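You operate a simulated robot arm through the tools that you are given. There is no shell and no other tool.

The job below is to be done with a simulated robot arm. You get a single attempt, and the scene is never put back.

TASK
Fill the sauce tub at the sauce pump, then lid it.
Fine: pumped to about its line, set back where it stood, the yellow lid pushed on; the relish tub stays empty.

The check looks at the end state, three seconds after you hand in, the way a careful person would. Anything else that was tipped, shoved, dropped, spilled or broken makes it a failure. Lids that push on must go on centred and level and be pressed home; caps that screw on are set level and turned clockwise until they are tight.

THE ROBOT
A 6-joint arm with a two-finger parallel gripper, fixed in place. Base frame: the origin is at the foot of the arm, x ahead of it, y to its left, z up; the work surface is at about z = 74. Lengths are in cm, angles in degrees, forces in N, time in s.
With the tool pointing down near the work surface it reaches from about 26 to 68 cm from the base axis. Its first joint turns from -66.0 to 66.0 degrees. Payload 2.9 kg.
The TCP is the grasp point between the finger pads, 3 cm short of the fingertips. In the tool frame z runs along the fingers and y along their closing line. Largest opening 11 cm; finger width 2, thickness 1; the body of the gripper, 4.8 by 11.2 cm, starts 5.5 cm behind the TCP.
Orientation is that of the tool frame in the base frame, as a unit quaternion [x, y, z, w]. With the fingers straight down and closing along the base's y, the tool's x points along the base's -x, its y along +y and its z along -z.

THE INTERFACE
- The arm moves only by the tool arm_command. Its argument "targets" is a list of rows, each a list of 3 entries, a list of its own where there are three numbers: the shift along the tool's x, y, z in cm, then the turn, a rotation vector about the tool's x, y, z in degrees, then the opening, from 0 (shut) to 1 (fully open). In form: [[[dx, dy, dz], [rx, ry, rz], jaw], ...]. A call has 1 to 20 rows; each row is the pose to reach, as a shift and turn from the pose commanded when the call began, along the tool's axes at that moment. Each row takes 0.2 s and may step no farther than 5 cm and 8.6 degrees from the row before; otherwise, or with a gripper value out of range, the whole call is refused. Where a pose cannot be reached the arm comes as near as it can. A force on the tool above 40 N (or 10 N above the force at the start of the call, whichever is more), or a blocked arm, ends the call early, and 0.2 s more pass. Each finger travels about 10.8 cm/s and halts on what it meets, pressing with about 23 N; the grip force reading is that of the motor and also rises with nothing between the fingers. The clock runs only during rows and for 0.2 s after the last one: add rows that repeat a pose to give the fingers time. The reply holds the time, the measured pose of the TCP, the force on the tool along the base axes, the opening and the grip force, in the units named above and with some noise, with the torque about the TCP (base axes, N m) and any sound that the robot's microphone picked up, and new pictures: "show" is both (left out), scene, wrist or none.
- Cameras (640 x 400 px; columns grow to the right, rows downward): "scene" is fixed at [8.07, 43.54, 138.2]; the picture's right is [-0.73, -0.68, 0.00], its down [-0.40, 0.43, -0.81] and it looks along [0.55, -0.59, -0.59] (base axes); focal length 331 px, centre (320, 200). "wrist" rides on the gripper at [7.2, 1.7, -10.3] in the tool frame; the picture's right is [-0.23, 0.97, 0.00], its down [-0.76, -0.18, -0.62] and it looks along [-0.61, -0.14, 0.78] (tool axes); focal length 222 px, centre (320, 200).
- locate(camera, pixels): for up to 12 pixels [column, row] of the newest picture of that camera ("zoom" is the newest enlarged one), the place [x, y, z] in the base frame of the surface seen there, good to about 0.2 cm. The clock stands still meanwhile.
- enlarge(camera, box): a new picture of the part [left, top, right, bottom] of that camera's present view, enlarged. The clock stands still meanwhile.
- close_job(): hands the job in; it is judged then, once.

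Unless the task says otherwise, let go and move clear before handing in.

The tools are called after "Emit:" by a JSON object that holds its "name" and its "arguments". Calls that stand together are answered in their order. arm_command: Moves the arm, as the interface text tells. Its arguments: {"type":"object","properties":{"targets":{"type":"array"},"show":{"type":"string","enum":["both","scene","wrist","none"]}},"required":["targets"]} The other tools are called the same way: locate (camera, pixels) gives the place of the surface under pixels of a picture; enlarge (camera, box) takes an enlarged picture of a part of a camera's view; close_job () hands the job in.

At the start:

```text
t: 0.0
position: [38.29, -9.72, 109.07]
orientation: [0.001, 1.0, 0.0, 0.0]
force: [-0.4, -0.1, -0.5]
moment: [0.02, -0.02, 0.01]
opening: 11.0
grip_force: 0.0
```

scene: 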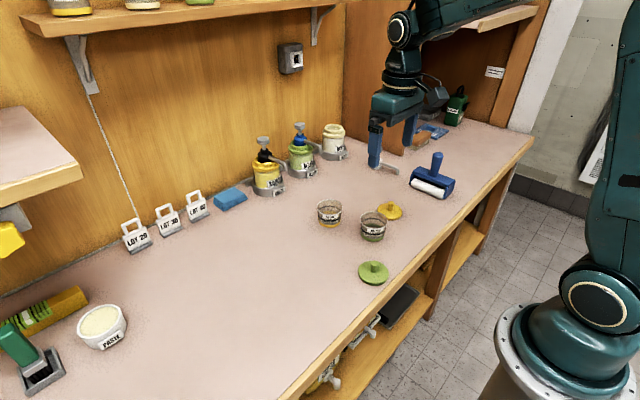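
wrist: 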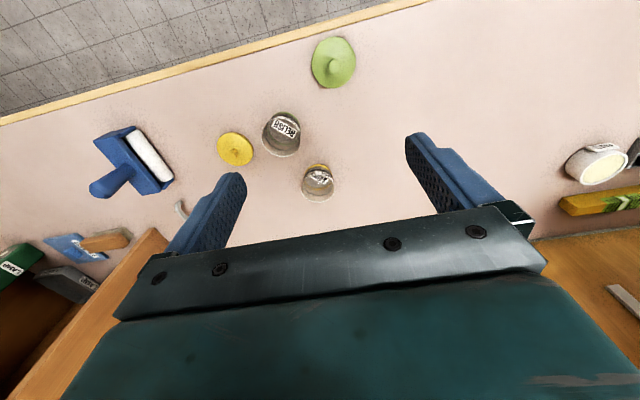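

The scene picture shows two tubs near (329,213) and (373,226), a yellow lid near (389,210), a green lid near (373,272), and pumps near (267,175) and (301,157). I will enlarge to read the labels before moving.

Emit:
{"name": "enlarge", "arguments": {"camera": "scene", "box": [290, 180, 430, 290]}}

Emit:
{"name": "enlarge", "arguments": {"camera": "wrist", "box": [200, 20, 380, 220]}}

Emit:
{"name": "enlarge", "arguments": {"camera": "scene", "box": [230, 110, 370, 210]}}

```text
3.64 times, centred on (360, 235) of scene
```

zoom: 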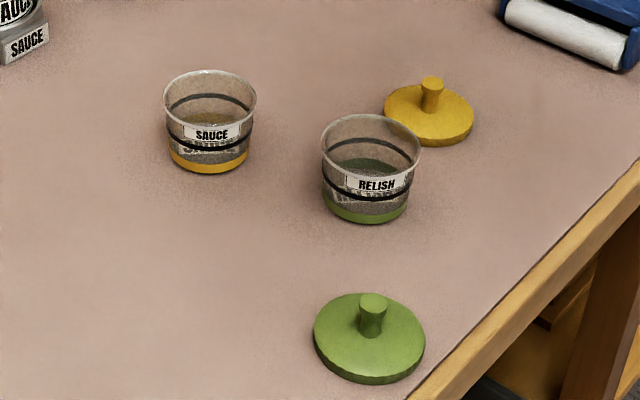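

```text
2.00 times, centred on (290, 120) of wrist
```

zoom: 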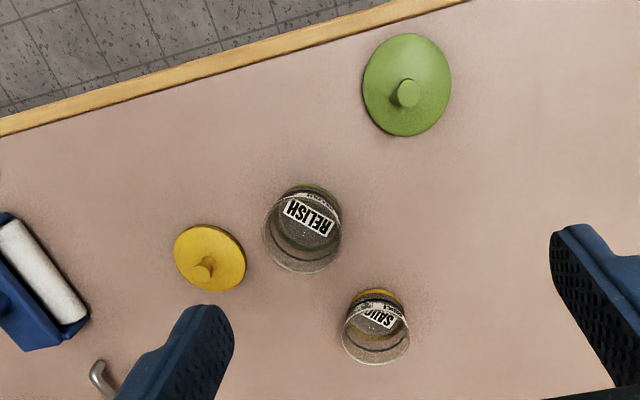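

```text
4.00 times, centred on (300, 160) of scene
```

zoom: 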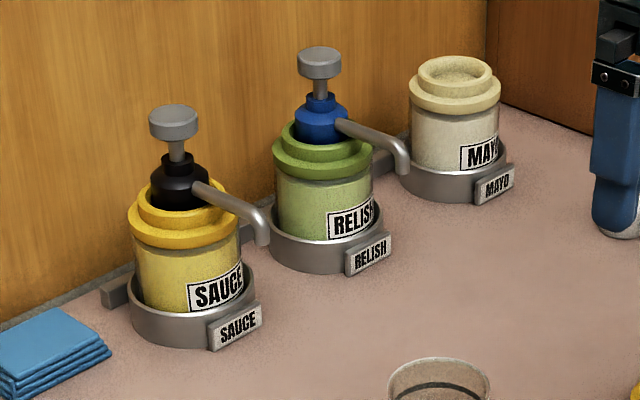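

The zoom shows the sauce pump head at (173,118), its spout tip at (263,240), in the yellow SAUCE jar; the tub marked SAUCE has the yellow bottom. I'll locate the key points.

Emit:
{"name": "locate", "arguments": {"camera": "zoom", "pixels": [[173, 115], [150, 118], [196, 122], [174, 135], [263, 238], [258, 215], [205, 190], [178, 195], [190, 240], [235, 330], [195, 335], [320, 55]]}}

Emit:
{"name": "locate", "arguments": {"camera": "scene", "pixels": [[329, 205], [318, 208], [340, 208], [329, 226], [373, 217], [373, 241], [389, 204], [389, 213], [384, 219], [373, 265], [373, 280], [300, 260]]}}

Emit:
{"name": "locate", "arguments": {"camera": "wrist", "pixels": [[234, 150], [235, 148], [218, 148], [252, 150], [319, 187], [319, 200], [319, 166], [281, 134], [334, 62], [180, 210], [281, 152], [319, 196]]}}

```text
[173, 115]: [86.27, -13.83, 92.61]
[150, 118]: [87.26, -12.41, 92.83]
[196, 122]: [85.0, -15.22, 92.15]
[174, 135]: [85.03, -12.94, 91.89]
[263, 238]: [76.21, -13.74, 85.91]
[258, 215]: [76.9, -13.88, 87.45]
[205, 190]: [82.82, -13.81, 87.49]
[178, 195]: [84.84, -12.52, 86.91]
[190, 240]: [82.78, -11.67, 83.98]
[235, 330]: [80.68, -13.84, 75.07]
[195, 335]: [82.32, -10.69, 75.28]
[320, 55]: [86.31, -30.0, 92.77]
```

```text
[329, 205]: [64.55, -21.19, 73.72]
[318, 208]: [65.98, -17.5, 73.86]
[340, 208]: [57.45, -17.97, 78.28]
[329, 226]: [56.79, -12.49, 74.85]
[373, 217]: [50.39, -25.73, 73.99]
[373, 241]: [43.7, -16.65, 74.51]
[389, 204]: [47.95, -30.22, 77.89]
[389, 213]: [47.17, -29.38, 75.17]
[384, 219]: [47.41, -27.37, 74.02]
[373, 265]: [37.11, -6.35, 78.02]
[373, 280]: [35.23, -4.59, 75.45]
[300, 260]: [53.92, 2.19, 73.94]
```

```text
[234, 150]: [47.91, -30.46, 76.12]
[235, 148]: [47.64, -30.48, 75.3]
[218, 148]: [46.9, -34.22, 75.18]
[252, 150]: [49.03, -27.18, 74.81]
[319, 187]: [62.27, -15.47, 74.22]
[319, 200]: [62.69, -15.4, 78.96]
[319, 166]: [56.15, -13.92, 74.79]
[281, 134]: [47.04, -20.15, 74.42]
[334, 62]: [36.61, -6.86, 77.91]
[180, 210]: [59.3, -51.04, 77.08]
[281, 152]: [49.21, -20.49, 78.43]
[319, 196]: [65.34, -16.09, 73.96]
```

The sauce tub seems to stand around (59.4, -14.7) and the spout tip around (76.2, -13.7, 85.5). I'll measure the tub, lid and spout more precisely with enlarged views.

Emit:
{"name": "enlarge", "arguments": {"camera": "wrist", "box": [290, 155, 350, 205]}}

Emit:
{"name": "enlarge", "arguments": {"camera": "scene", "box": [305, 190, 355, 240]}}

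```text
8.00 times, centred on (320, 180) of wrist
```

zoom: 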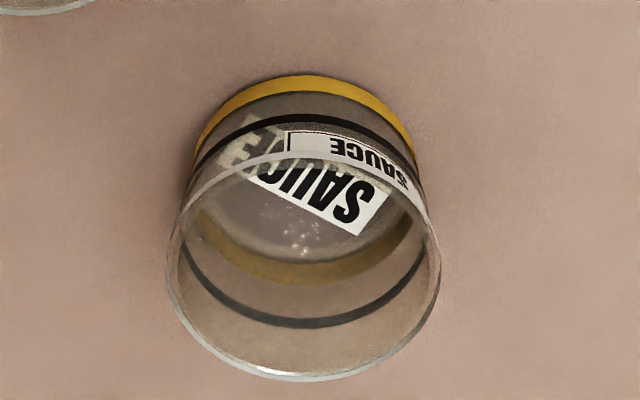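

```text
8.00 times, centred on (330, 215) of scene
```

zoom: 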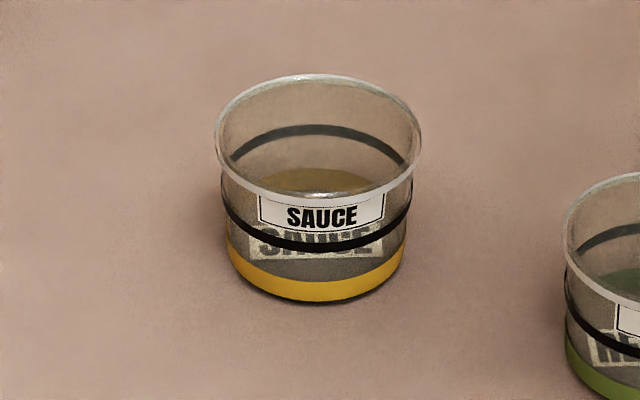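

The zoom shows the empty sauce tub: rim from (216,130) to (421,155), line ring a bit below the rim, bottom at (312,303). I'll locate the rim and base points.

Emit:
{"name": "locate", "arguments": {"camera": "zoom", "pixels": [[218, 128], [419, 156], [330, 76], [310, 196], [270, 180], [380, 185], [232, 245], [402, 262], [312, 295], [260, 285], [365, 288], [318, 247]]}}

Emit:
{"name": "enlarge", "arguments": {"camera": "scene", "box": [370, 195, 410, 227]}}

```text
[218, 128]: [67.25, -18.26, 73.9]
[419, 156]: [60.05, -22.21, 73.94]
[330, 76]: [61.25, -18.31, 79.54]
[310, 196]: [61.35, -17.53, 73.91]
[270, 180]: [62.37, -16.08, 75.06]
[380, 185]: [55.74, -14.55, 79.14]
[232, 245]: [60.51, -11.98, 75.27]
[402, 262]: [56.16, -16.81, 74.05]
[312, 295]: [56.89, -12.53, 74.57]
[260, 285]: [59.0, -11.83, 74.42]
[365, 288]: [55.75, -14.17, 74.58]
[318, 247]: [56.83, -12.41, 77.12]
```

```text
12.50 times, centred on (390, 211) of scene
```

zoom: 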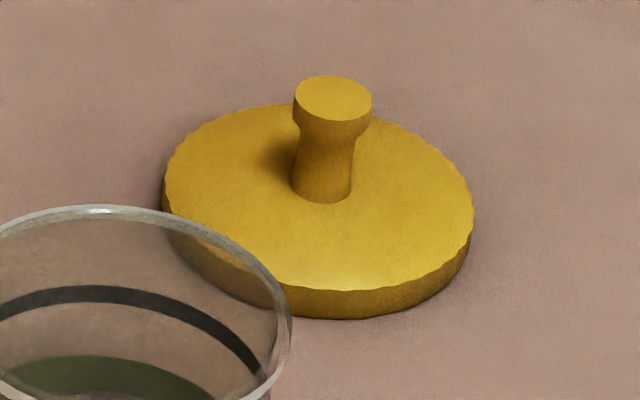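

The lid is clear of the relish tub by a small gap in this view, with a flared knob. Now I'll zoom in on the sauce spout and pump head for exact positions.

Emit:
{"name": "locate", "arguments": {"camera": "zoom", "pixels": [[333, 97], [300, 95], [368, 95], [322, 190], [175, 180], [468, 215], [330, 300], [270, 110], [400, 300], [250, 200], [400, 200]]}}

Emit:
{"name": "enlarge", "arguments": {"camera": "scene", "box": [255, 130, 305, 180]}}

```text
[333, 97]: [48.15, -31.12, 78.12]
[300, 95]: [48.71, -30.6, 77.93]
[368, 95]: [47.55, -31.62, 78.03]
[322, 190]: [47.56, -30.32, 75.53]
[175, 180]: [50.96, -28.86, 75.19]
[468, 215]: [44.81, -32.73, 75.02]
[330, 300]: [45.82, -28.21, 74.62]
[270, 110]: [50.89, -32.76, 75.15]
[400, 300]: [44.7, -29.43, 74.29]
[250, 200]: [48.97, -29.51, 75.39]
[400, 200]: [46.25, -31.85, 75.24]
```

```text
8.00 times, centred on (280, 155) of scene
```

zoom: 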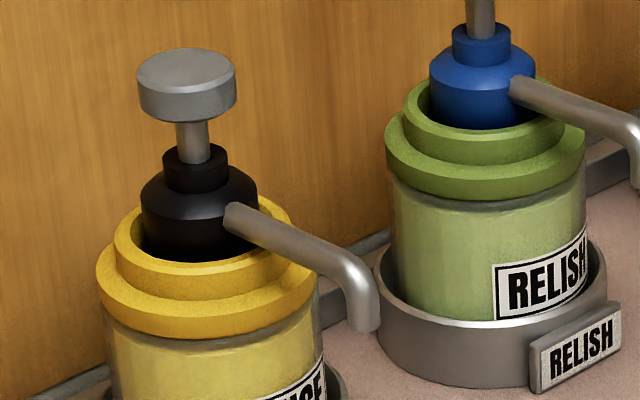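

The spout elbow is at (358,275) and its open end at (362,328) in this zoom; the head is at (186,70). I'll locate along the spout.

Emit:
{"name": "locate", "arguments": {"camera": "zoom", "pixels": [[362, 326], [350, 322], [376, 322], [358, 290], [345, 255], [290, 240], [240, 215], [186, 68], [140, 75], [234, 78], [193, 140], [195, 155]]}}

Emit:
{"name": "locate", "arguments": {"camera": "scene", "pixels": [[288, 175], [270, 192], [240, 200], [250, 190], [300, 190], [320, 160], [265, 196], [276, 192], [230, 188]]}}

```text
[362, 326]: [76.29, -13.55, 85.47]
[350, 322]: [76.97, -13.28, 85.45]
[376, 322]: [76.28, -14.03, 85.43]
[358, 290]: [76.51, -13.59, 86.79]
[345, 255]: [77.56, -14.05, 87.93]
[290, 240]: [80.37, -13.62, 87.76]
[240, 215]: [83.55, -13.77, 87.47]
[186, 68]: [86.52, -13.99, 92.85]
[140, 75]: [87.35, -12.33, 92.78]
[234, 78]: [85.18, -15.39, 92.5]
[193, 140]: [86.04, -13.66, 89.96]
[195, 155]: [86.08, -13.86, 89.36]
```

```text
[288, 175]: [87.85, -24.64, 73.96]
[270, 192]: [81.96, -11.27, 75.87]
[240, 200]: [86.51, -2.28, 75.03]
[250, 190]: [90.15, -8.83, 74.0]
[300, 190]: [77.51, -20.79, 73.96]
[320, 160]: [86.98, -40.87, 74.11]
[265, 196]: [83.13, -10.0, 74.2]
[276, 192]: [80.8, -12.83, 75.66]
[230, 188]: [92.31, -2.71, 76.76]
```

The readings put the sauce tub's centre near (59.15, -15.25) with the rim at z≈79.3, and the spout end near (76.8, -13.9, 85.4). I'll move over the tub area at height while yawing 12° to line up with the arm's plane.

Emit:
{"name": "arm_command", "arguments": {"targets": [[[-2.3, -0.7, 1.5], [0, 0, 2], 1], [[-4.6, -1.4, 3.0], [0, 0, 4], 1], [[-6.9, -2.1, 4.5], [0, 0, 6], 1], [[-9.2, -2.8, 6.0], [0, 0, 8], 1], [[-11.5, -3.5, 7.5], [0, 0, 10], 1], [[-13.7, -4.1, 9.07], [0, 0, 12], 1], [[-13.7, -4.1, 9.07], [0, 0, 12], 1]], "show": "both"}}

```text
t: 1.6
position: [52.04, -13.96, 99.96]
orientation: [0.104, 0.995, 0.0, 0.0]
force: [-0.3, 0.1, 1.4]
moment: [0.0, -0.02, -0.01]
opening: 11.02
grip_force: 0.0
```

scene: 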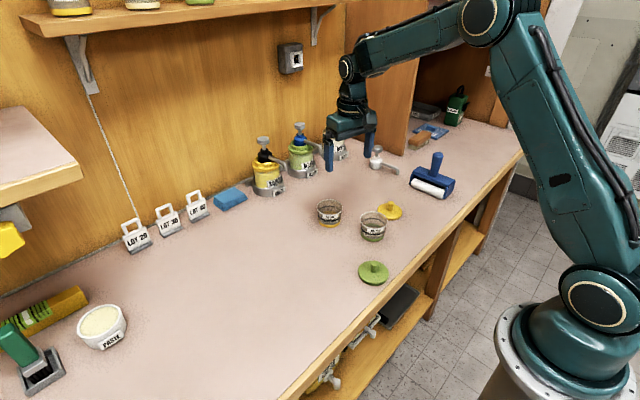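
wrist: 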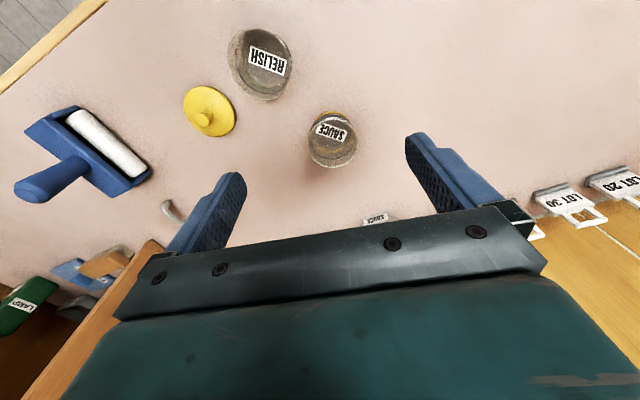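

The arm is yawed as planned and the sauce tub is now at (332,140) in the wrist view. Next I tilt the tool forward 40° in place, keeping the TCP fixed.

Emit:
{"name": "arm_command", "arguments": {"targets": [[[0, 0, 0], [0, -8, 0], 1], [[0, 0, 0], [0, -16, 0], 1], [[0, 0, 0], [0, -24, 0], 1], [[0, 0, 0], [0, -32, 0], 1], [[0, 0, 0], [0, -40, 0], 1], [[0, 0, 0], [0, -40, 0], 1]]}}

```text
t: 3.0
position: [51.98, -13.8, 99.99]
orientation: [0.098, 0.934, -0.035, 0.341]
force: [-0.1, 0.2, -0.3]
moment: [-0.01, 0.02, -0.03]
opening: 10.99
grip_force: 0.0
```

scene: 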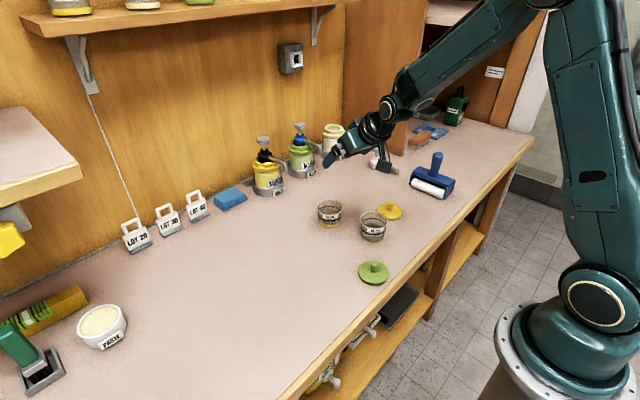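
wrist: 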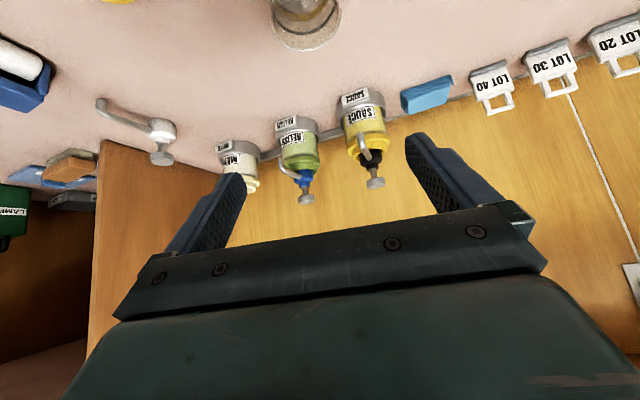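

The tool is tilted 40° as intended (z axis ≈ (0.63,-0.13,-0.76)) with the pumps visible at (365,130) in the wrist view. I'll move to about 10 cm above the sauce tub with open jaws.

Emit:
{"name": "arm_command", "arguments": {"targets": [[[0.53, 0.02, 3.47], [0, 0, 0], 1], [[1.06, 0.05, 6.94], [0, 0, 0], 1], [[1.59, 0.07, 10.41], [0, 0, 0], 1], [[2.12, 0.09, 13.88], [0, 0, 0], 1], [[2.12, 0.09, 13.88], [0, 0, 0], 1]]}}

```text
t: 4.2
position: [59.25, -15.18, 88.07]
orientation: [0.098, 0.934, -0.036, 0.341]
force: [0.3, -0.3, -0.5]
moment: [-0.02, -0.01, -0.03]
opening: 11.0
grip_force: 0.0
```

scene: 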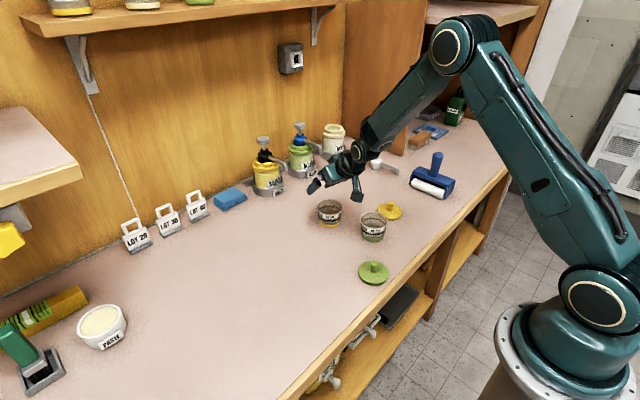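
wrist: 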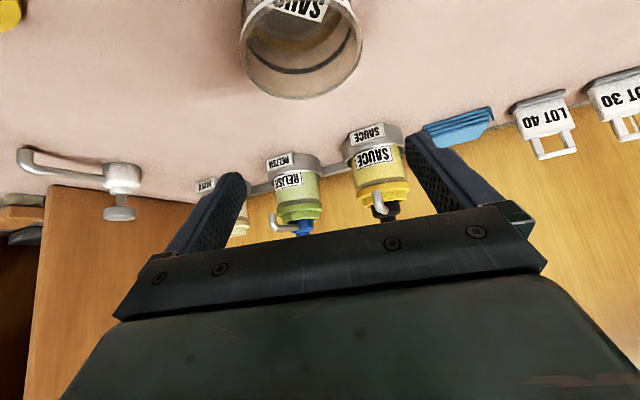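

The tub's rim spans columns 240–362 in the wrist view, centred near 301, which matches my predicted 299 for a centred grasp. I'll check the far rim edge with locate before descending.

Emit:
{"name": "enlarge", "arguments": {"camera": "wrist", "box": [230, 0, 374, 110]}}

Emit:
{"name": "enlarge", "arguments": {"camera": "scene", "box": [290, 130, 400, 240]}}

```text
3.64 times, centred on (302, 55) of wrist
```

zoom: 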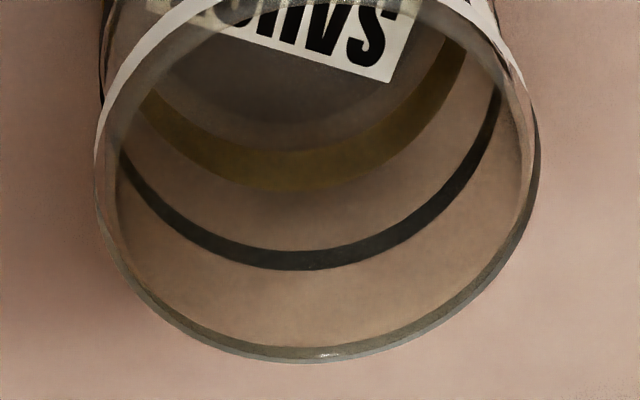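

```text
3.64 times, centred on (345, 185) of scene
```

zoom: 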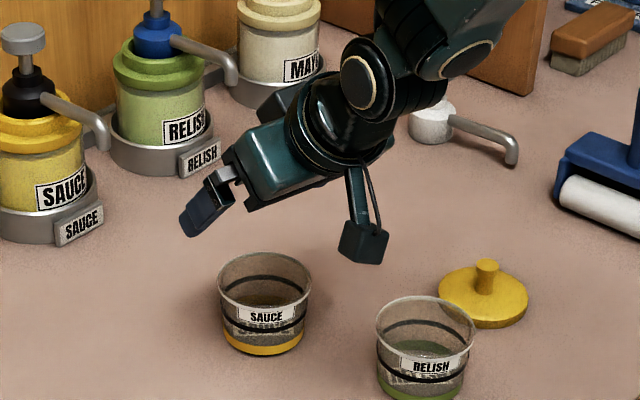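

The camera box at (363,242) in the scene zoom will clear the relish tub (centre ≈ (46,-19.2)) by about 3 cm, and the fingers straddle the sauce tub. I'll descend 10 cm straight down to the grasp height.

Emit:
{"name": "arm_command", "arguments": {"targets": [[[1.607, 0, 1.915], [0, 0, 0], 1], [[3.214, 0, 3.83], [0, 0, 0], 1], [[4.821, 0, 5.745], [0, 0, 0], 1], [[5.785, 0, 6.894], [0, 0, 0], 1], [[6.428, 0, 7.66], [0, 0, 0], 1], [[6.428, 0, 7.66], [0, 0, 0], 1]]}}

```text
t: 5.6
position: [59.18, -15.09, 78.09]
orientation: [0.098, 0.934, -0.036, 0.341]
force: [0.2, 0.1, -0.4]
moment: [0.02, 0.01, 0.0]
opening: 10.99
grip_force: 0.1
```

scene: 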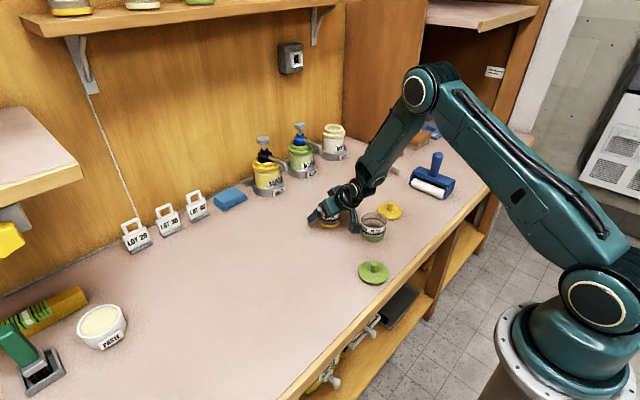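
wrist: 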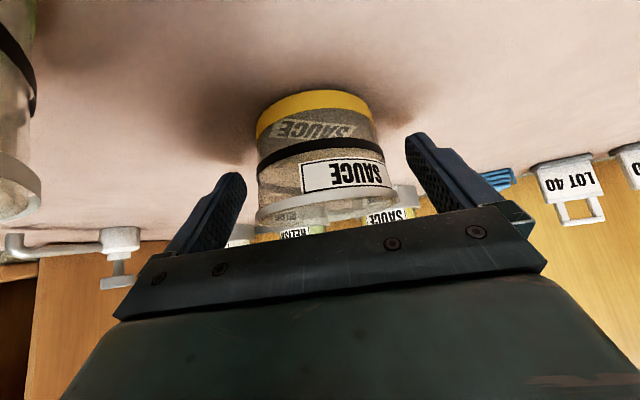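

The tub sits between the fingers, centred near column 320. I'll close the jaws gently in steps onto it.

Emit:
{"name": "arm_command", "arguments": {"targets": [[[0, 0, 0], [0, 0, 0], 0.88], [[0, 0, 0], [0, 0, 0], 0.78], [[0, 0, 0], [0, 0, 0], 0.7], [[0, 0, 0], [0, 0, 0], 0.65], [[0, 0, 0], [0, 0, 0], 0.61], [[0, 0, 0], [0, 0, 0], 0.58], [[0, 0, 0], [0, 0, 0], 0.55], [[0, 0, 0], [0, 0, 0], 0.55], [[0, 0, 0], [0, 0, 0], 0.55]]}}

```text
t: 7.6
position: [59.16, -15.18, 78.09]
orientation: [0.098, 0.935, -0.036, 0.34]
force: [0.1, 0.8, 0.6]
moment: [-0.01, 0.05, -0.06]
opening: 6.96
grip_force: 22.9
```

scene: 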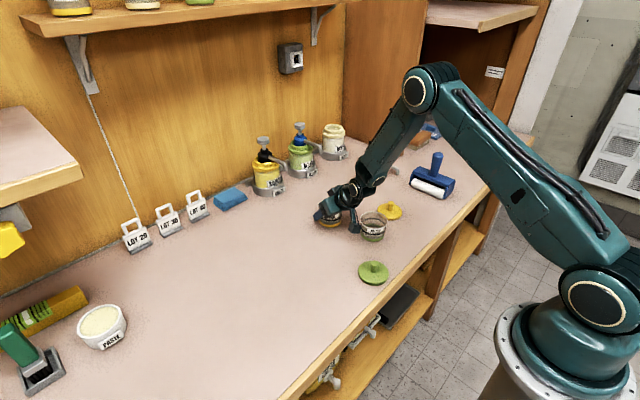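
wrist: 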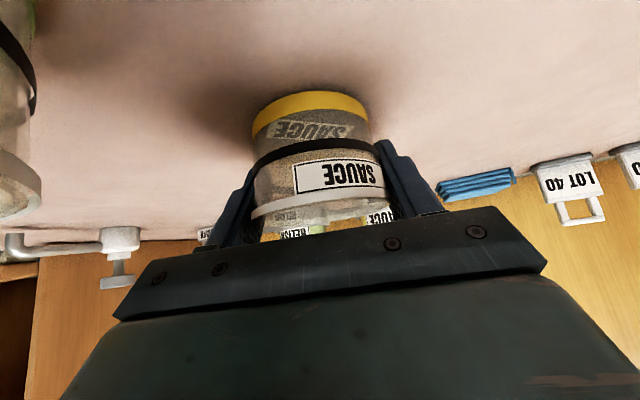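

The jaws hold the tub at 6.96 cm with 22.9 N. I'll lift it 1.2 cm slowly and check that it comes up level.

Emit:
{"name": "arm_command", "arguments": {"targets": [[[-0.257, 0, -0.306], [0, 0, 0], 0.55], [[-0.514, 0, -0.613], [0, 0, 0], 0.55], [[-0.771, 0, -0.919], [0, 0, 0], 0.55], [[-0.771, 0, -0.919], [0, 0, 0], 0.55]]}}

```text
t: 8.6
position: [59.14, -15.18, 79.27]
orientation: [0.098, 0.935, -0.036, 0.34]
force: [-0.6, -0.3, -0.4]
moment: [0.02, 0.02, -0.05]
opening: 6.92
grip_force: 22.4
```

scene: 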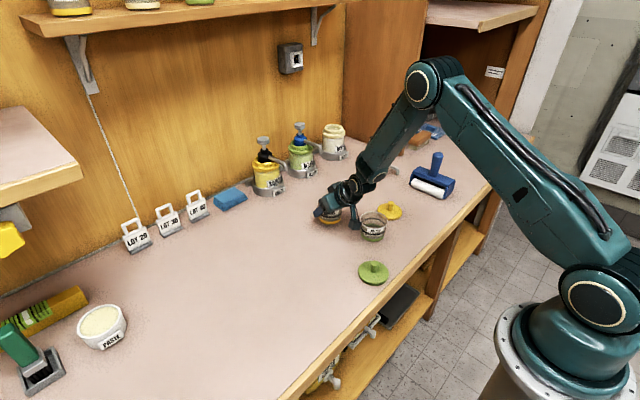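
wrist: 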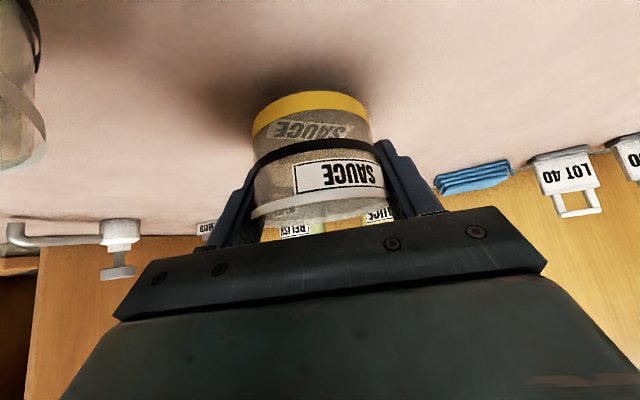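

The tub came up cleanly in hand. I'll carry it slowly about two thirds of the way toward the sauce spout at this low height and then check.

Emit:
{"name": "arm_command", "arguments": {"targets": [[[-1.24, 0.482, 1.041], [0, 0, 0], 0.55], [[-2.48, 0.965, 2.083], [0, 0, 0], 0.55], [[-3.72, 1.447, 3.124], [0, 0, 0], 0.55], [[-4.96, 1.929, 4.165], [0, 0, 0], 0.55], [[-6.2, 2.411, 5.206], [0, 0, 0], 0.55], [[-7.44, 2.894, 6.248], [0, 0, 0], 0.55], [[-8.06, 3.135, 6.768], [0, 0, 0], 0.55], [[-8.06, 3.135, 6.768], [0, 0, 0], 0.55]]}}

```text
t: 10.4
position: [70.07, -14.39, 79.28]
orientation: [0.099, 0.934, -0.036, 0.34]
force: [0.8, -0.1, -0.2]
moment: [0.0, -0.02, 0.01]
opening: 6.94
grip_force: 22.8
```

scene: 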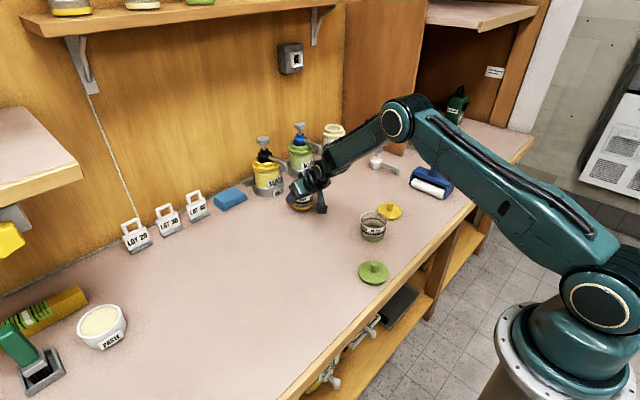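
wrist: 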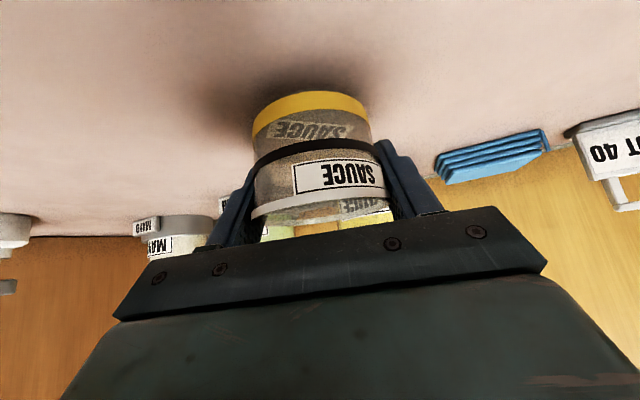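

The arm reached (70.1, -14.4) without trouble. I'll zoom on the spout and gripper before going under.

Emit:
{"name": "enlarge", "arguments": {"camera": "scene", "box": [240, 130, 340, 220]}}

```text
4.44 times, centred on (290, 175) of scene
```

zoom: 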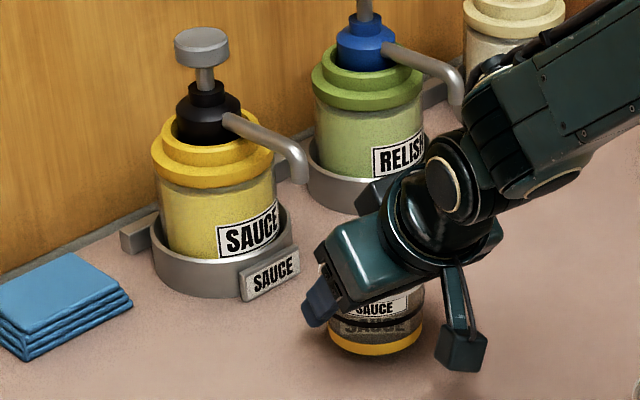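

Clearances look fine; I'll locate the SAUCE nameplate's face so that the tub does not touch it.

Emit:
{"name": "locate", "arguments": {"camera": "zoom", "pixels": [[246, 295], [296, 278], [245, 275], [295, 252], [270, 285], [300, 178], [296, 160], [225, 285]]}}

```text
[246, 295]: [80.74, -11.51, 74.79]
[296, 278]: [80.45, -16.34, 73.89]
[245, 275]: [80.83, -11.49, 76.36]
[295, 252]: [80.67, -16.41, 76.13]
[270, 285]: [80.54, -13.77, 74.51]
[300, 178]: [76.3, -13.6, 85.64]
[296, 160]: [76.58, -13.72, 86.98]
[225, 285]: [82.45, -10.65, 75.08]
```

The nameplate face is at x≈80.65, leaving over 1 cm in front of the tub if I stop at x≈75.8. I'll slide in under the spout, pause, then lower 1.2 cm to the table.

Emit:
{"name": "arm_command", "arguments": {"targets": [[[-1.05, 0.424, 0.879], [0, 0, 0], 0.55], [[-2.09, 0.847, 1.757], [0, 0, 0], 0.55], [[-3.14, 1.271, 2.636], [0, 0, 0], 0.55], [[-4.188, 1.694, 3.514], [0, 0, 0], 0.55], [[-4.188, 1.694, 3.514], [0, 0, 0], 0.55]]}}

Emit:
{"name": "enlarge", "arguments": {"camera": "scene", "box": [240, 130, 340, 220]}}

```text
t: 11.6
position: [75.78, -13.78, 79.35]
orientation: [0.098, 0.935, -0.036, 0.34]
force: [-0.4, -0.1, -0.9]
moment: [0.01, -0.04, 0.0]
opening: 6.92
grip_force: 22.7
```

scene: 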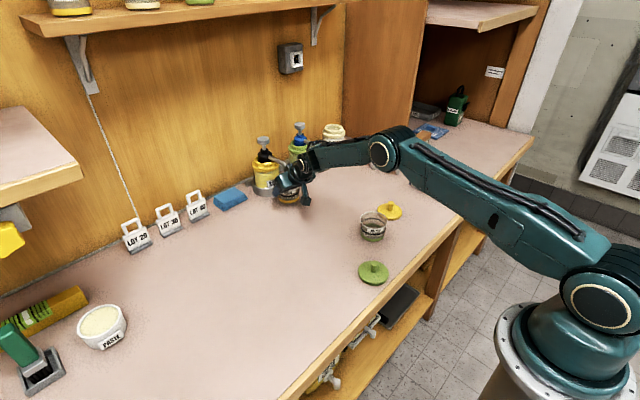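
wrist: 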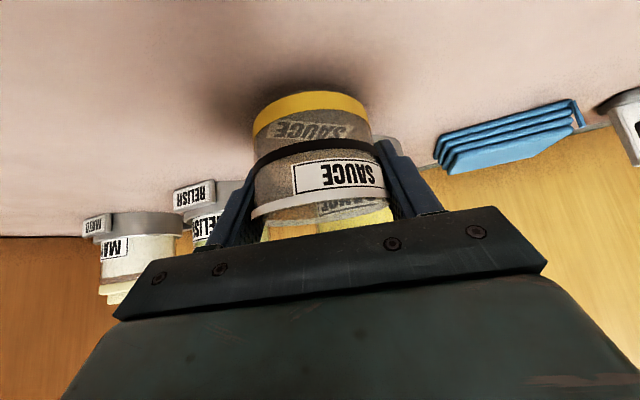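

```text
4.44 times, centred on (290, 175) of scene
```

zoom: 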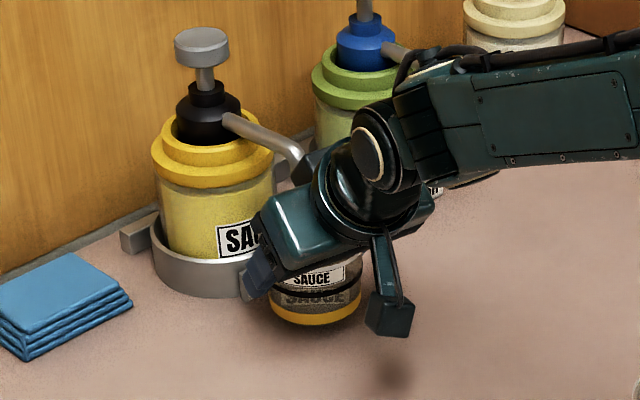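

No contact forces and the tub is under the spout. I'll lower it the 1.2 cm onto the table.

Emit:
{"name": "arm_command", "arguments": {"targets": [[[0.257, 0, 0.306], [0, 0, 0], 0.55], [[0.514, 0, 0.613], [0, 0, 0], 0.55], [[0.707, 0, 0.843], [0, 0, 0], 0.55], [[0.771, 0, 0.919], [0, 0, 0], 0.55], [[0.771, 0, 0.919], [0, 0, 0], 0.55]]}}

```text
t: 12.8
position: [75.77, -13.82, 78.12]
orientation: [0.098, 0.935, -0.036, 0.34]
force: [0.0, -0.9, 1.4]
moment: [-0.02, 0.02, 0.01]
opening: 6.91
grip_force: 22.9
```

scene: 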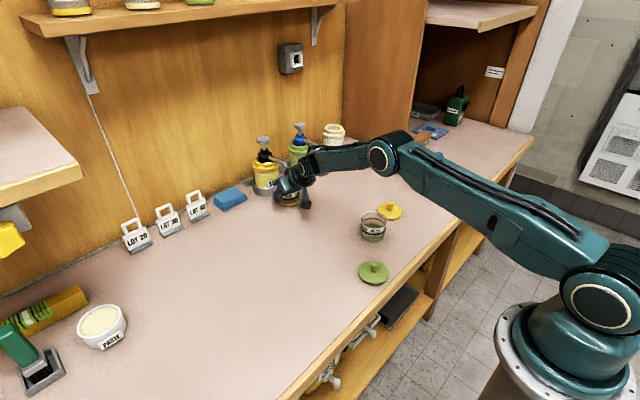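
wrist: 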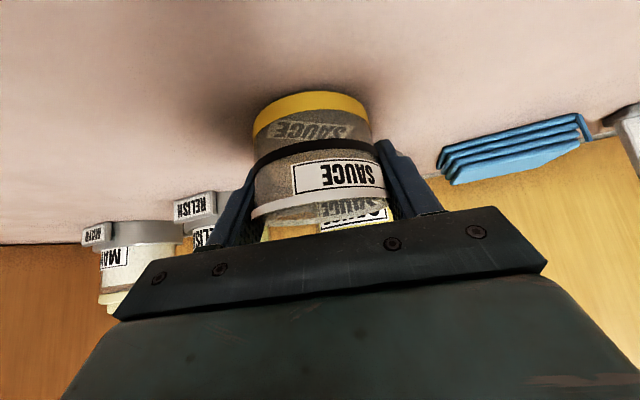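

The tub is down (vertical force ~1.4 N). I'll release it slowly.

Emit:
{"name": "arm_command", "arguments": {"targets": [[[0, 0, 0], [0, 0, 0], 0.66], [[0, 0, 0], [0, 0, 0], 0.72], [[0, 0, 0], [0, 0, 0], 0.8], [[0, 0, 0], [0, 0, 0], 0.9], [[0, 0, 0], [0, 0, 0], 1], [[0, 0, 0], [0, 0, 0], 1]]}}

Emit:
{"name": "enlarge", "arguments": {"camera": "scene", "box": [240, 130, 340, 220]}}

```text
t: 14.2
position: [75.93, -13.78, 78.15]
orientation: [0.099, 0.935, -0.036, 0.34]
force: [0.3, 0.1, 0.6]
moment: [0.01, 0.01, -0.01]
opening: 11.0
grip_force: 0.1
```

scene: 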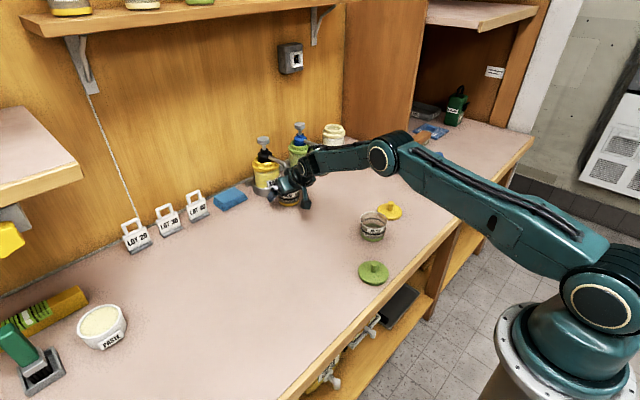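
wrist: 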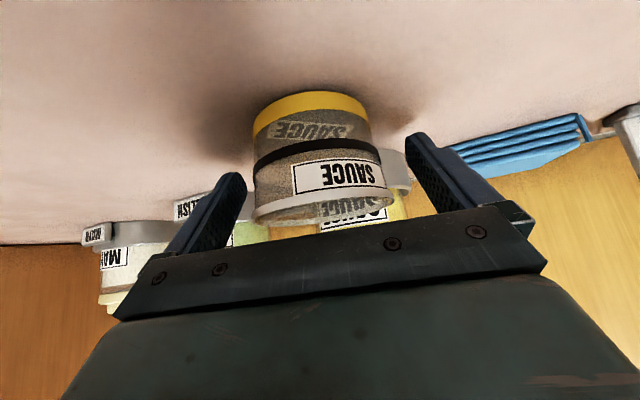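

```text
4.44 times, centred on (290, 175) of scene
```

zoom: 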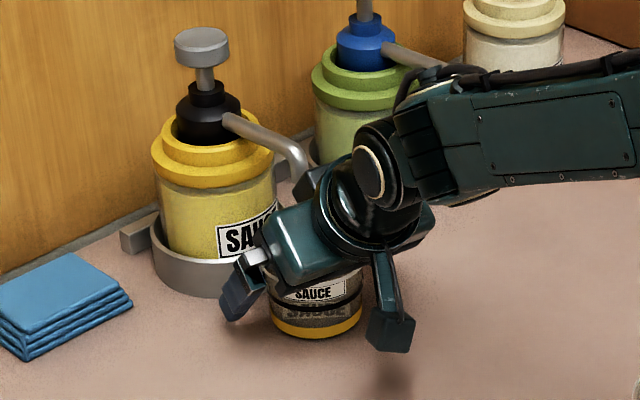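

The tub stands free under the spout. I'll back out horizontally 8 cm, then rise 20 cm, and shut the jaws once clear.

Emit:
{"name": "arm_command", "arguments": {"targets": [[[1.532, 0, -1.286], [0, 0, 0], 1], [[3.064, 0, -2.571], [0, 0, 0], 1], [[4.596, 0, -3.857], [0, 0, 0], 1], [[6.128, 0, -5.142], [0, 0, 0], 1], [[3.557, 0, -8.206], [0, 0, 0], 1], [[0.986, 0, -11.27], [0, 0, 0], 1], [[-1.585, 0, -14.334], [0, 0, 0], 0.7], [[-4.156, 0, -17.398], [0, 0, 0], 0.3], [[-6.727, 0, -20.462], [0, 0, 0], 0], [[-6.727, 0, -20.462], [0, 0, 0], 0], [[-6.727, 0, -20.462], [0, 0, 0], 0], [[-6.727, 0, -20.462], [0, 0, 0], 0]]}}

Emit:
{"name": "enlarge", "arguments": {"camera": "scene", "box": [230, 110, 350, 220]}}

```text
t: 16.8
position: [67.86, -12.1, 97.86]
orientation: [0.098, 0.935, -0.036, 0.339]
force: [-0.1, -0.4, -0.6]
moment: [-0.02, 0.01, -0.02]
opening: 0.0
grip_force: 23.4
```

scene: 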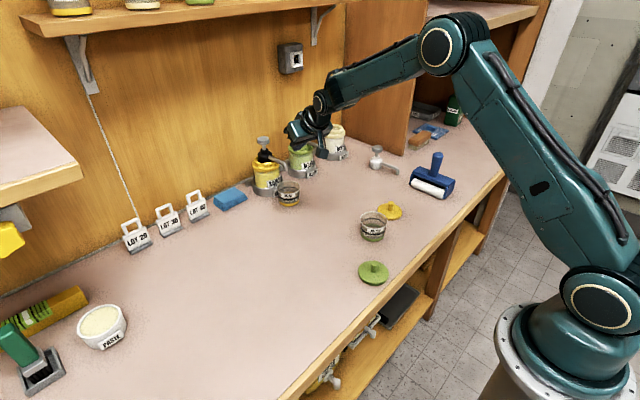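
wrist: 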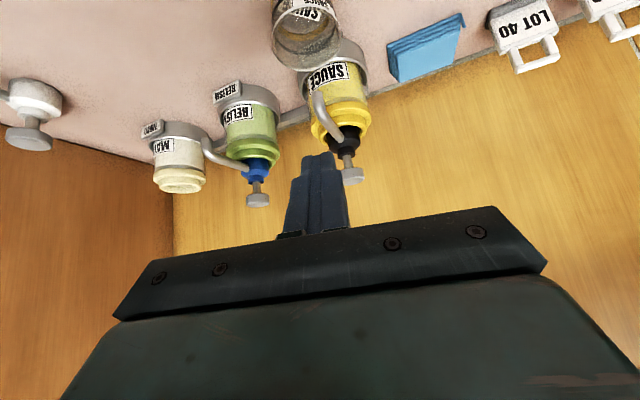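

```text
3.64 times, centred on (290, 165) of scene
```

zoom: 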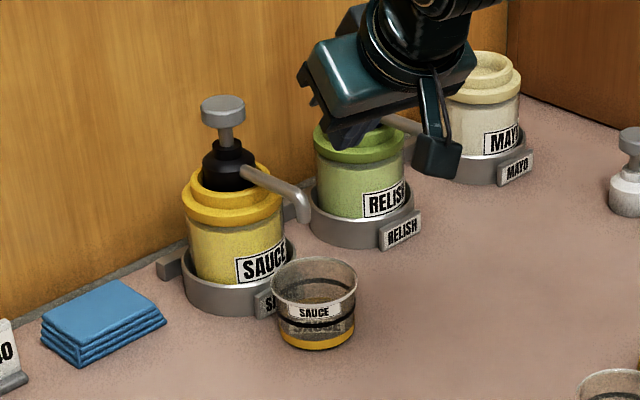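

The tub stands under the spout with the arm clear and jaws shut. Next I tilt the tool a further 24° in place (to 64°) so that the fingertips can reach over the sauce pump head.

Emit:
{"name": "arm_command", "arguments": {"targets": [[[0, 0, 0], [0, -8, 0], 0], [[0, 0, 0], [0, -16, 0], 0], [[0, 0, 0], [0, -24, 0], 0], [[0, 0, 0], [0, -24, 0], 0]], "show": "both"}}

```text
t: 17.8
position: [67.96, -12.23, 98.07]
orientation: [0.089, 0.843, -0.055, 0.528]
force: [-0.5, -0.8, 0.0]
moment: [0.0, 0.0, -0.01]
opening: 0.01
grip_force: 23.3
```

scene: 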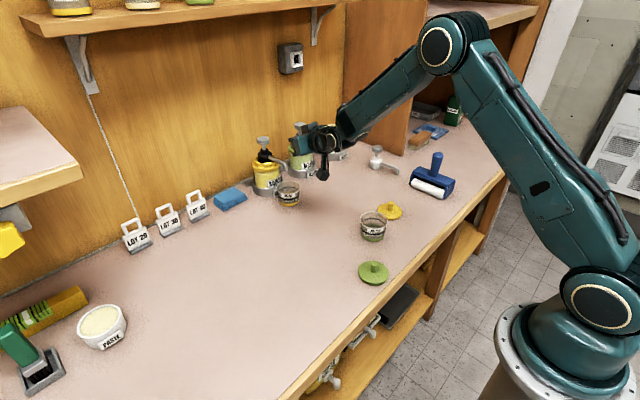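
wrist: 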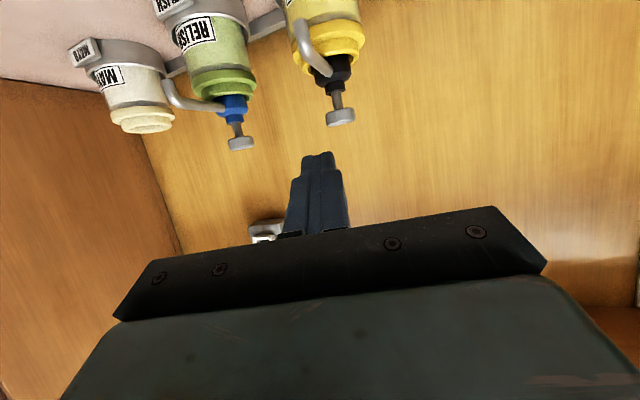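

The sauce pump head appears at (340,117) in the wrist view, just right of the fingertips' line. I'll move forward 15.7 cm and left 2.1 cm, staying about 3 cm above the head.

Emit:
{"name": "arm_command", "arguments": {"targets": [[[-1.378, 0.427, 2.826], [0, 0, 0], 0], [[-2.757, 0.854, 5.652], [0, 0, 0], 0], [[-4.135, 1.281, 8.477], [0, 0, 0], 0], [[-5.514, 1.708, 11.303], [0, 0, 0], 0], [[-6.203, 1.921, 12.716], [0, 0, 0], 0], [[-6.892, 2.135, 14.129], [0, 0, 0], 0], [[-6.892, 2.135, 14.129], [0, 0, 0], 0]]}}

Emit:
{"name": "enlarge", "arguments": {"camera": "scene", "box": [220, 100, 340, 210]}}

```text
t: 19.4
position: [83.79, -13.28, 97.94]
orientation: [0.088, 0.843, -0.055, 0.528]
force: [0.3, 0.1, 0.8]
moment: [0.0, 0.0, 0.01]
opening: 0.05
grip_force: 23.4
```

scene: 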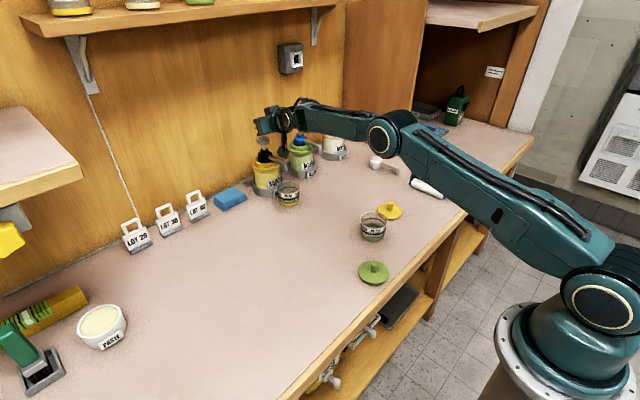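
wrist: 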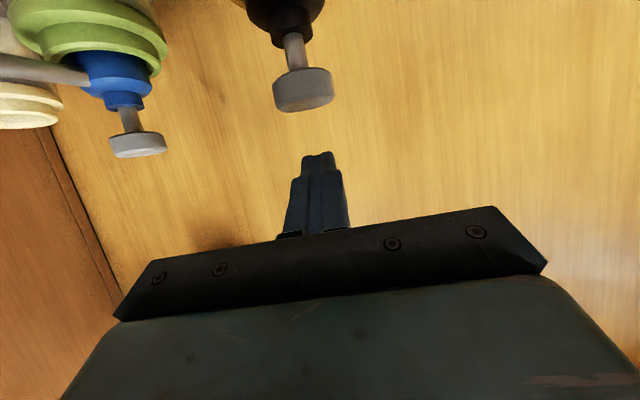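

```text
3.64 times, centred on (280, 155) of scene
```

zoom: 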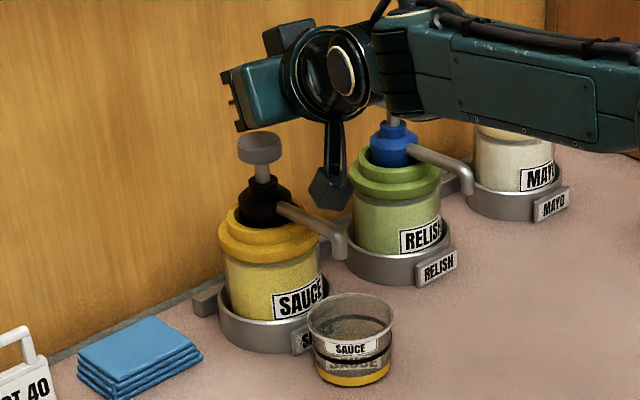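

The TCP reached (83.8,-13.3,97.9), and the head's top shows at (303,103), close to the predicted spot, so the fingertips are over it. I'll descend 2.8 cm (to just above the head).

Emit:
{"name": "arm_command", "arguments": {"targets": [[[0.9, -0.1, 0.438], [0, 0, 0], 0], [[1.8, -0.2, 0.877], [0, 0, 0], 0], [[2.517, -0.2, 1.2275], [0, 0, 0], 0], [[2.517, -0.2, 1.2275], [0, 0, 0], 0]]}}

Emit:
{"name": "enlarge", "arguments": {"camera": "wrist", "box": [240, 40, 400, 240]}}

Emit:
{"name": "enlarge", "arguments": {"camera": "scene", "box": [230, 110, 310, 210]}}

```text
t: 20.4
position: [83.87, -13.65, 95.3]
orientation: [0.089, 0.844, -0.056, 0.526]
force: [-0.9, -0.5, 0.0]
moment: [-0.01, -0.01, 0.04]
opening: 0.01
grip_force: 23.3
```

scene: 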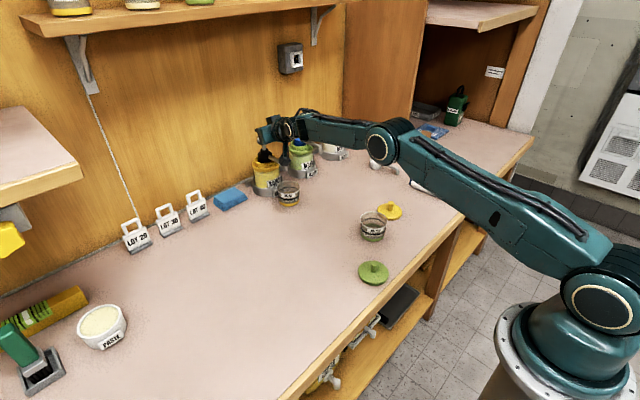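
wrist: 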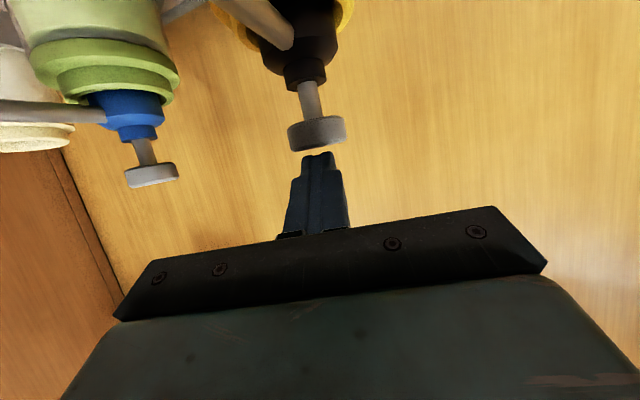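

```text
2.00 times, centred on (320, 140) of wrist
```

zoom: 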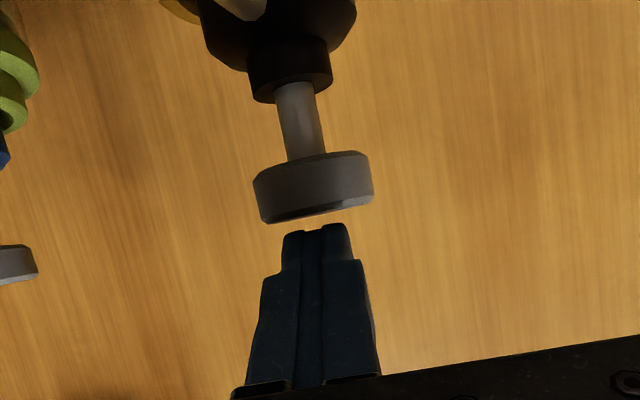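

```text
4.00 times, centred on (270, 160) of scene
```

zoom: 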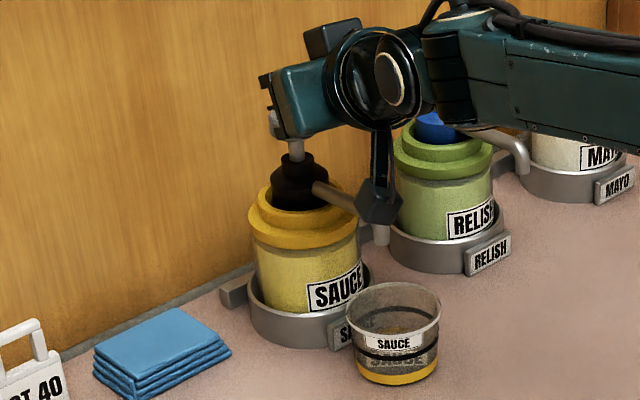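

The fingertips are just above the head and laterally centred on it (column ~318 in the zoom). I'll press down gently 1.5 cm in small steps and watch the force.

Emit:
{"name": "arm_command", "arguments": {"targets": [[[0.27, 0, 0.132], [0, 0, 0], 0], [[0.539, 0, 0.263], [0, 0, 0], 0], [[0.809, 0, 0.395], [0, 0, 0], 0], [[1.079, 0, 0.526], [0, 0, 0], 0], [[1.348, 0, 0.658], [0, 0, 0], 0]]}}

Emit:
{"name": "enlarge", "arguments": {"camera": "scene", "box": [230, 110, 310, 210]}}

Emit:
{"name": "enlarge", "arguments": {"camera": "wrist", "box": [240, 40, 400, 240]}}

```text
t: 21.6
position: [83.77, -13.57, 93.88]
orientation: [0.088, 0.844, -0.055, 0.527]
force: [0.1, -0.1, 1.5]
moment: [0.0, -0.06, 0.04]
opening: 0.02
grip_force: 23.0
```

scene: 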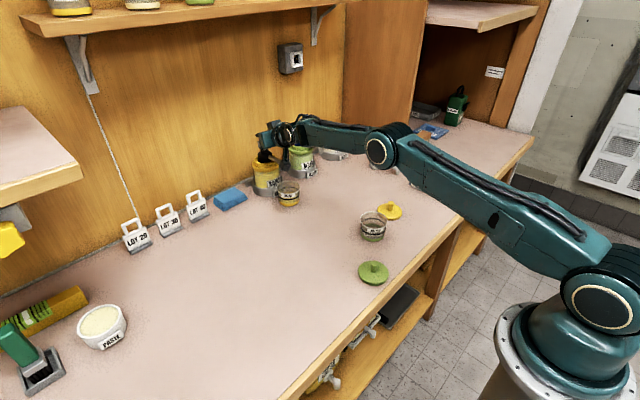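
wrist: 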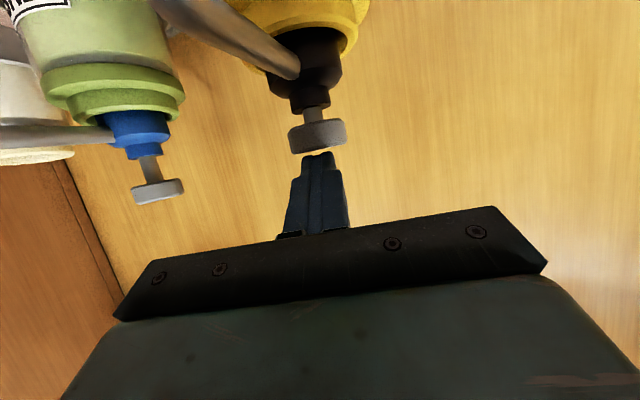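

```text
4.00 times, centred on (270, 160) of scene
```

zoom: 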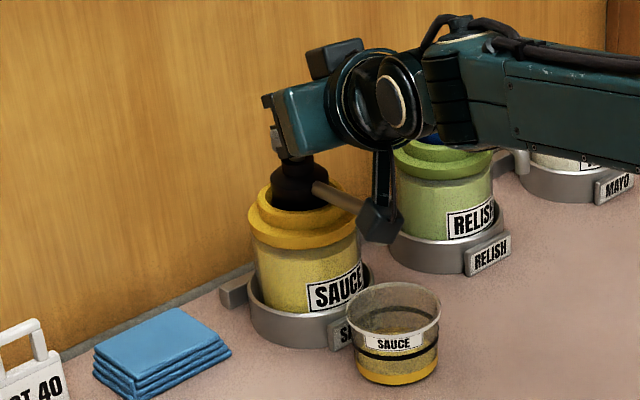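

```text
2.00 times, centred on (320, 140) of wrist
```

zoom: 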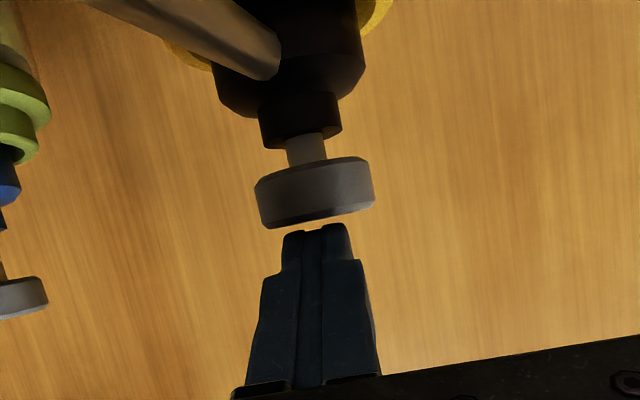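

The pump's stem is visibly shorter (rows 130–160 in the zoom), so the head is being depressed with only ~1.5 N. I'll continue pressing toward the bottom of the stroke.

Emit:
{"name": "arm_command", "arguments": {"targets": [[[0.18, 0, 0.088], [0, 0, 0], 0], [[0.36, 0, 0.175], [0, 0, 0], 0], [[0.539, 0, 0.263], [0, 0, 0], 0], [[0.719, 0, 0.351], [0, 0, 0], 0]]}}

Emit:
{"name": "enlarge", "arguments": {"camera": "scene", "box": [230, 110, 310, 210]}}

Emit:
{"name": "enlarge", "arguments": {"camera": "wrist", "box": [240, 40, 400, 240]}}

```text
t: 22.6
position: [83.83, -13.58, 93.13]
orientation: [0.089, 0.843, -0.055, 0.527]
force: [-1.4, -0.5, 4.3]
moment: [-0.02, -0.06, -0.01]
opening: 0.02
grip_force: 23.3
heard: click
```

scene: 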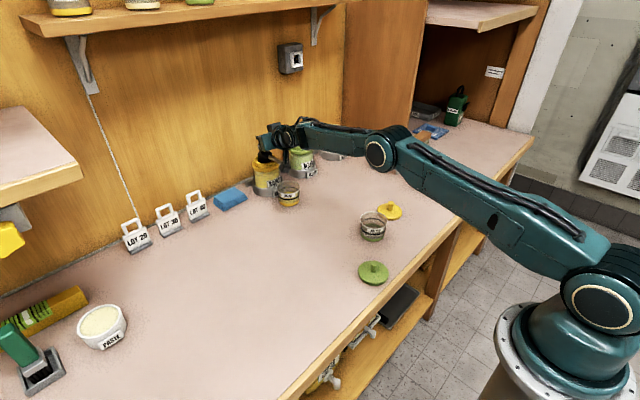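
wrist: 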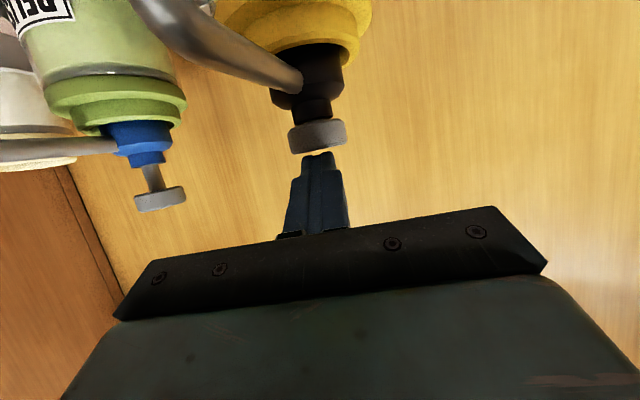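

```text
4.00 times, centred on (270, 160) of scene
```

zoom: 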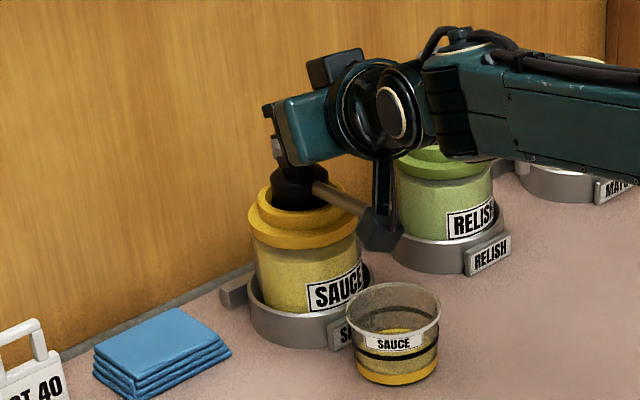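

```text
2.00 times, centred on (320, 140) of wrist
```

zoom: 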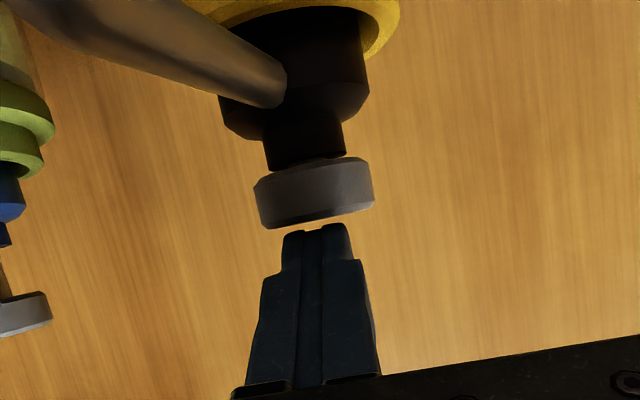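

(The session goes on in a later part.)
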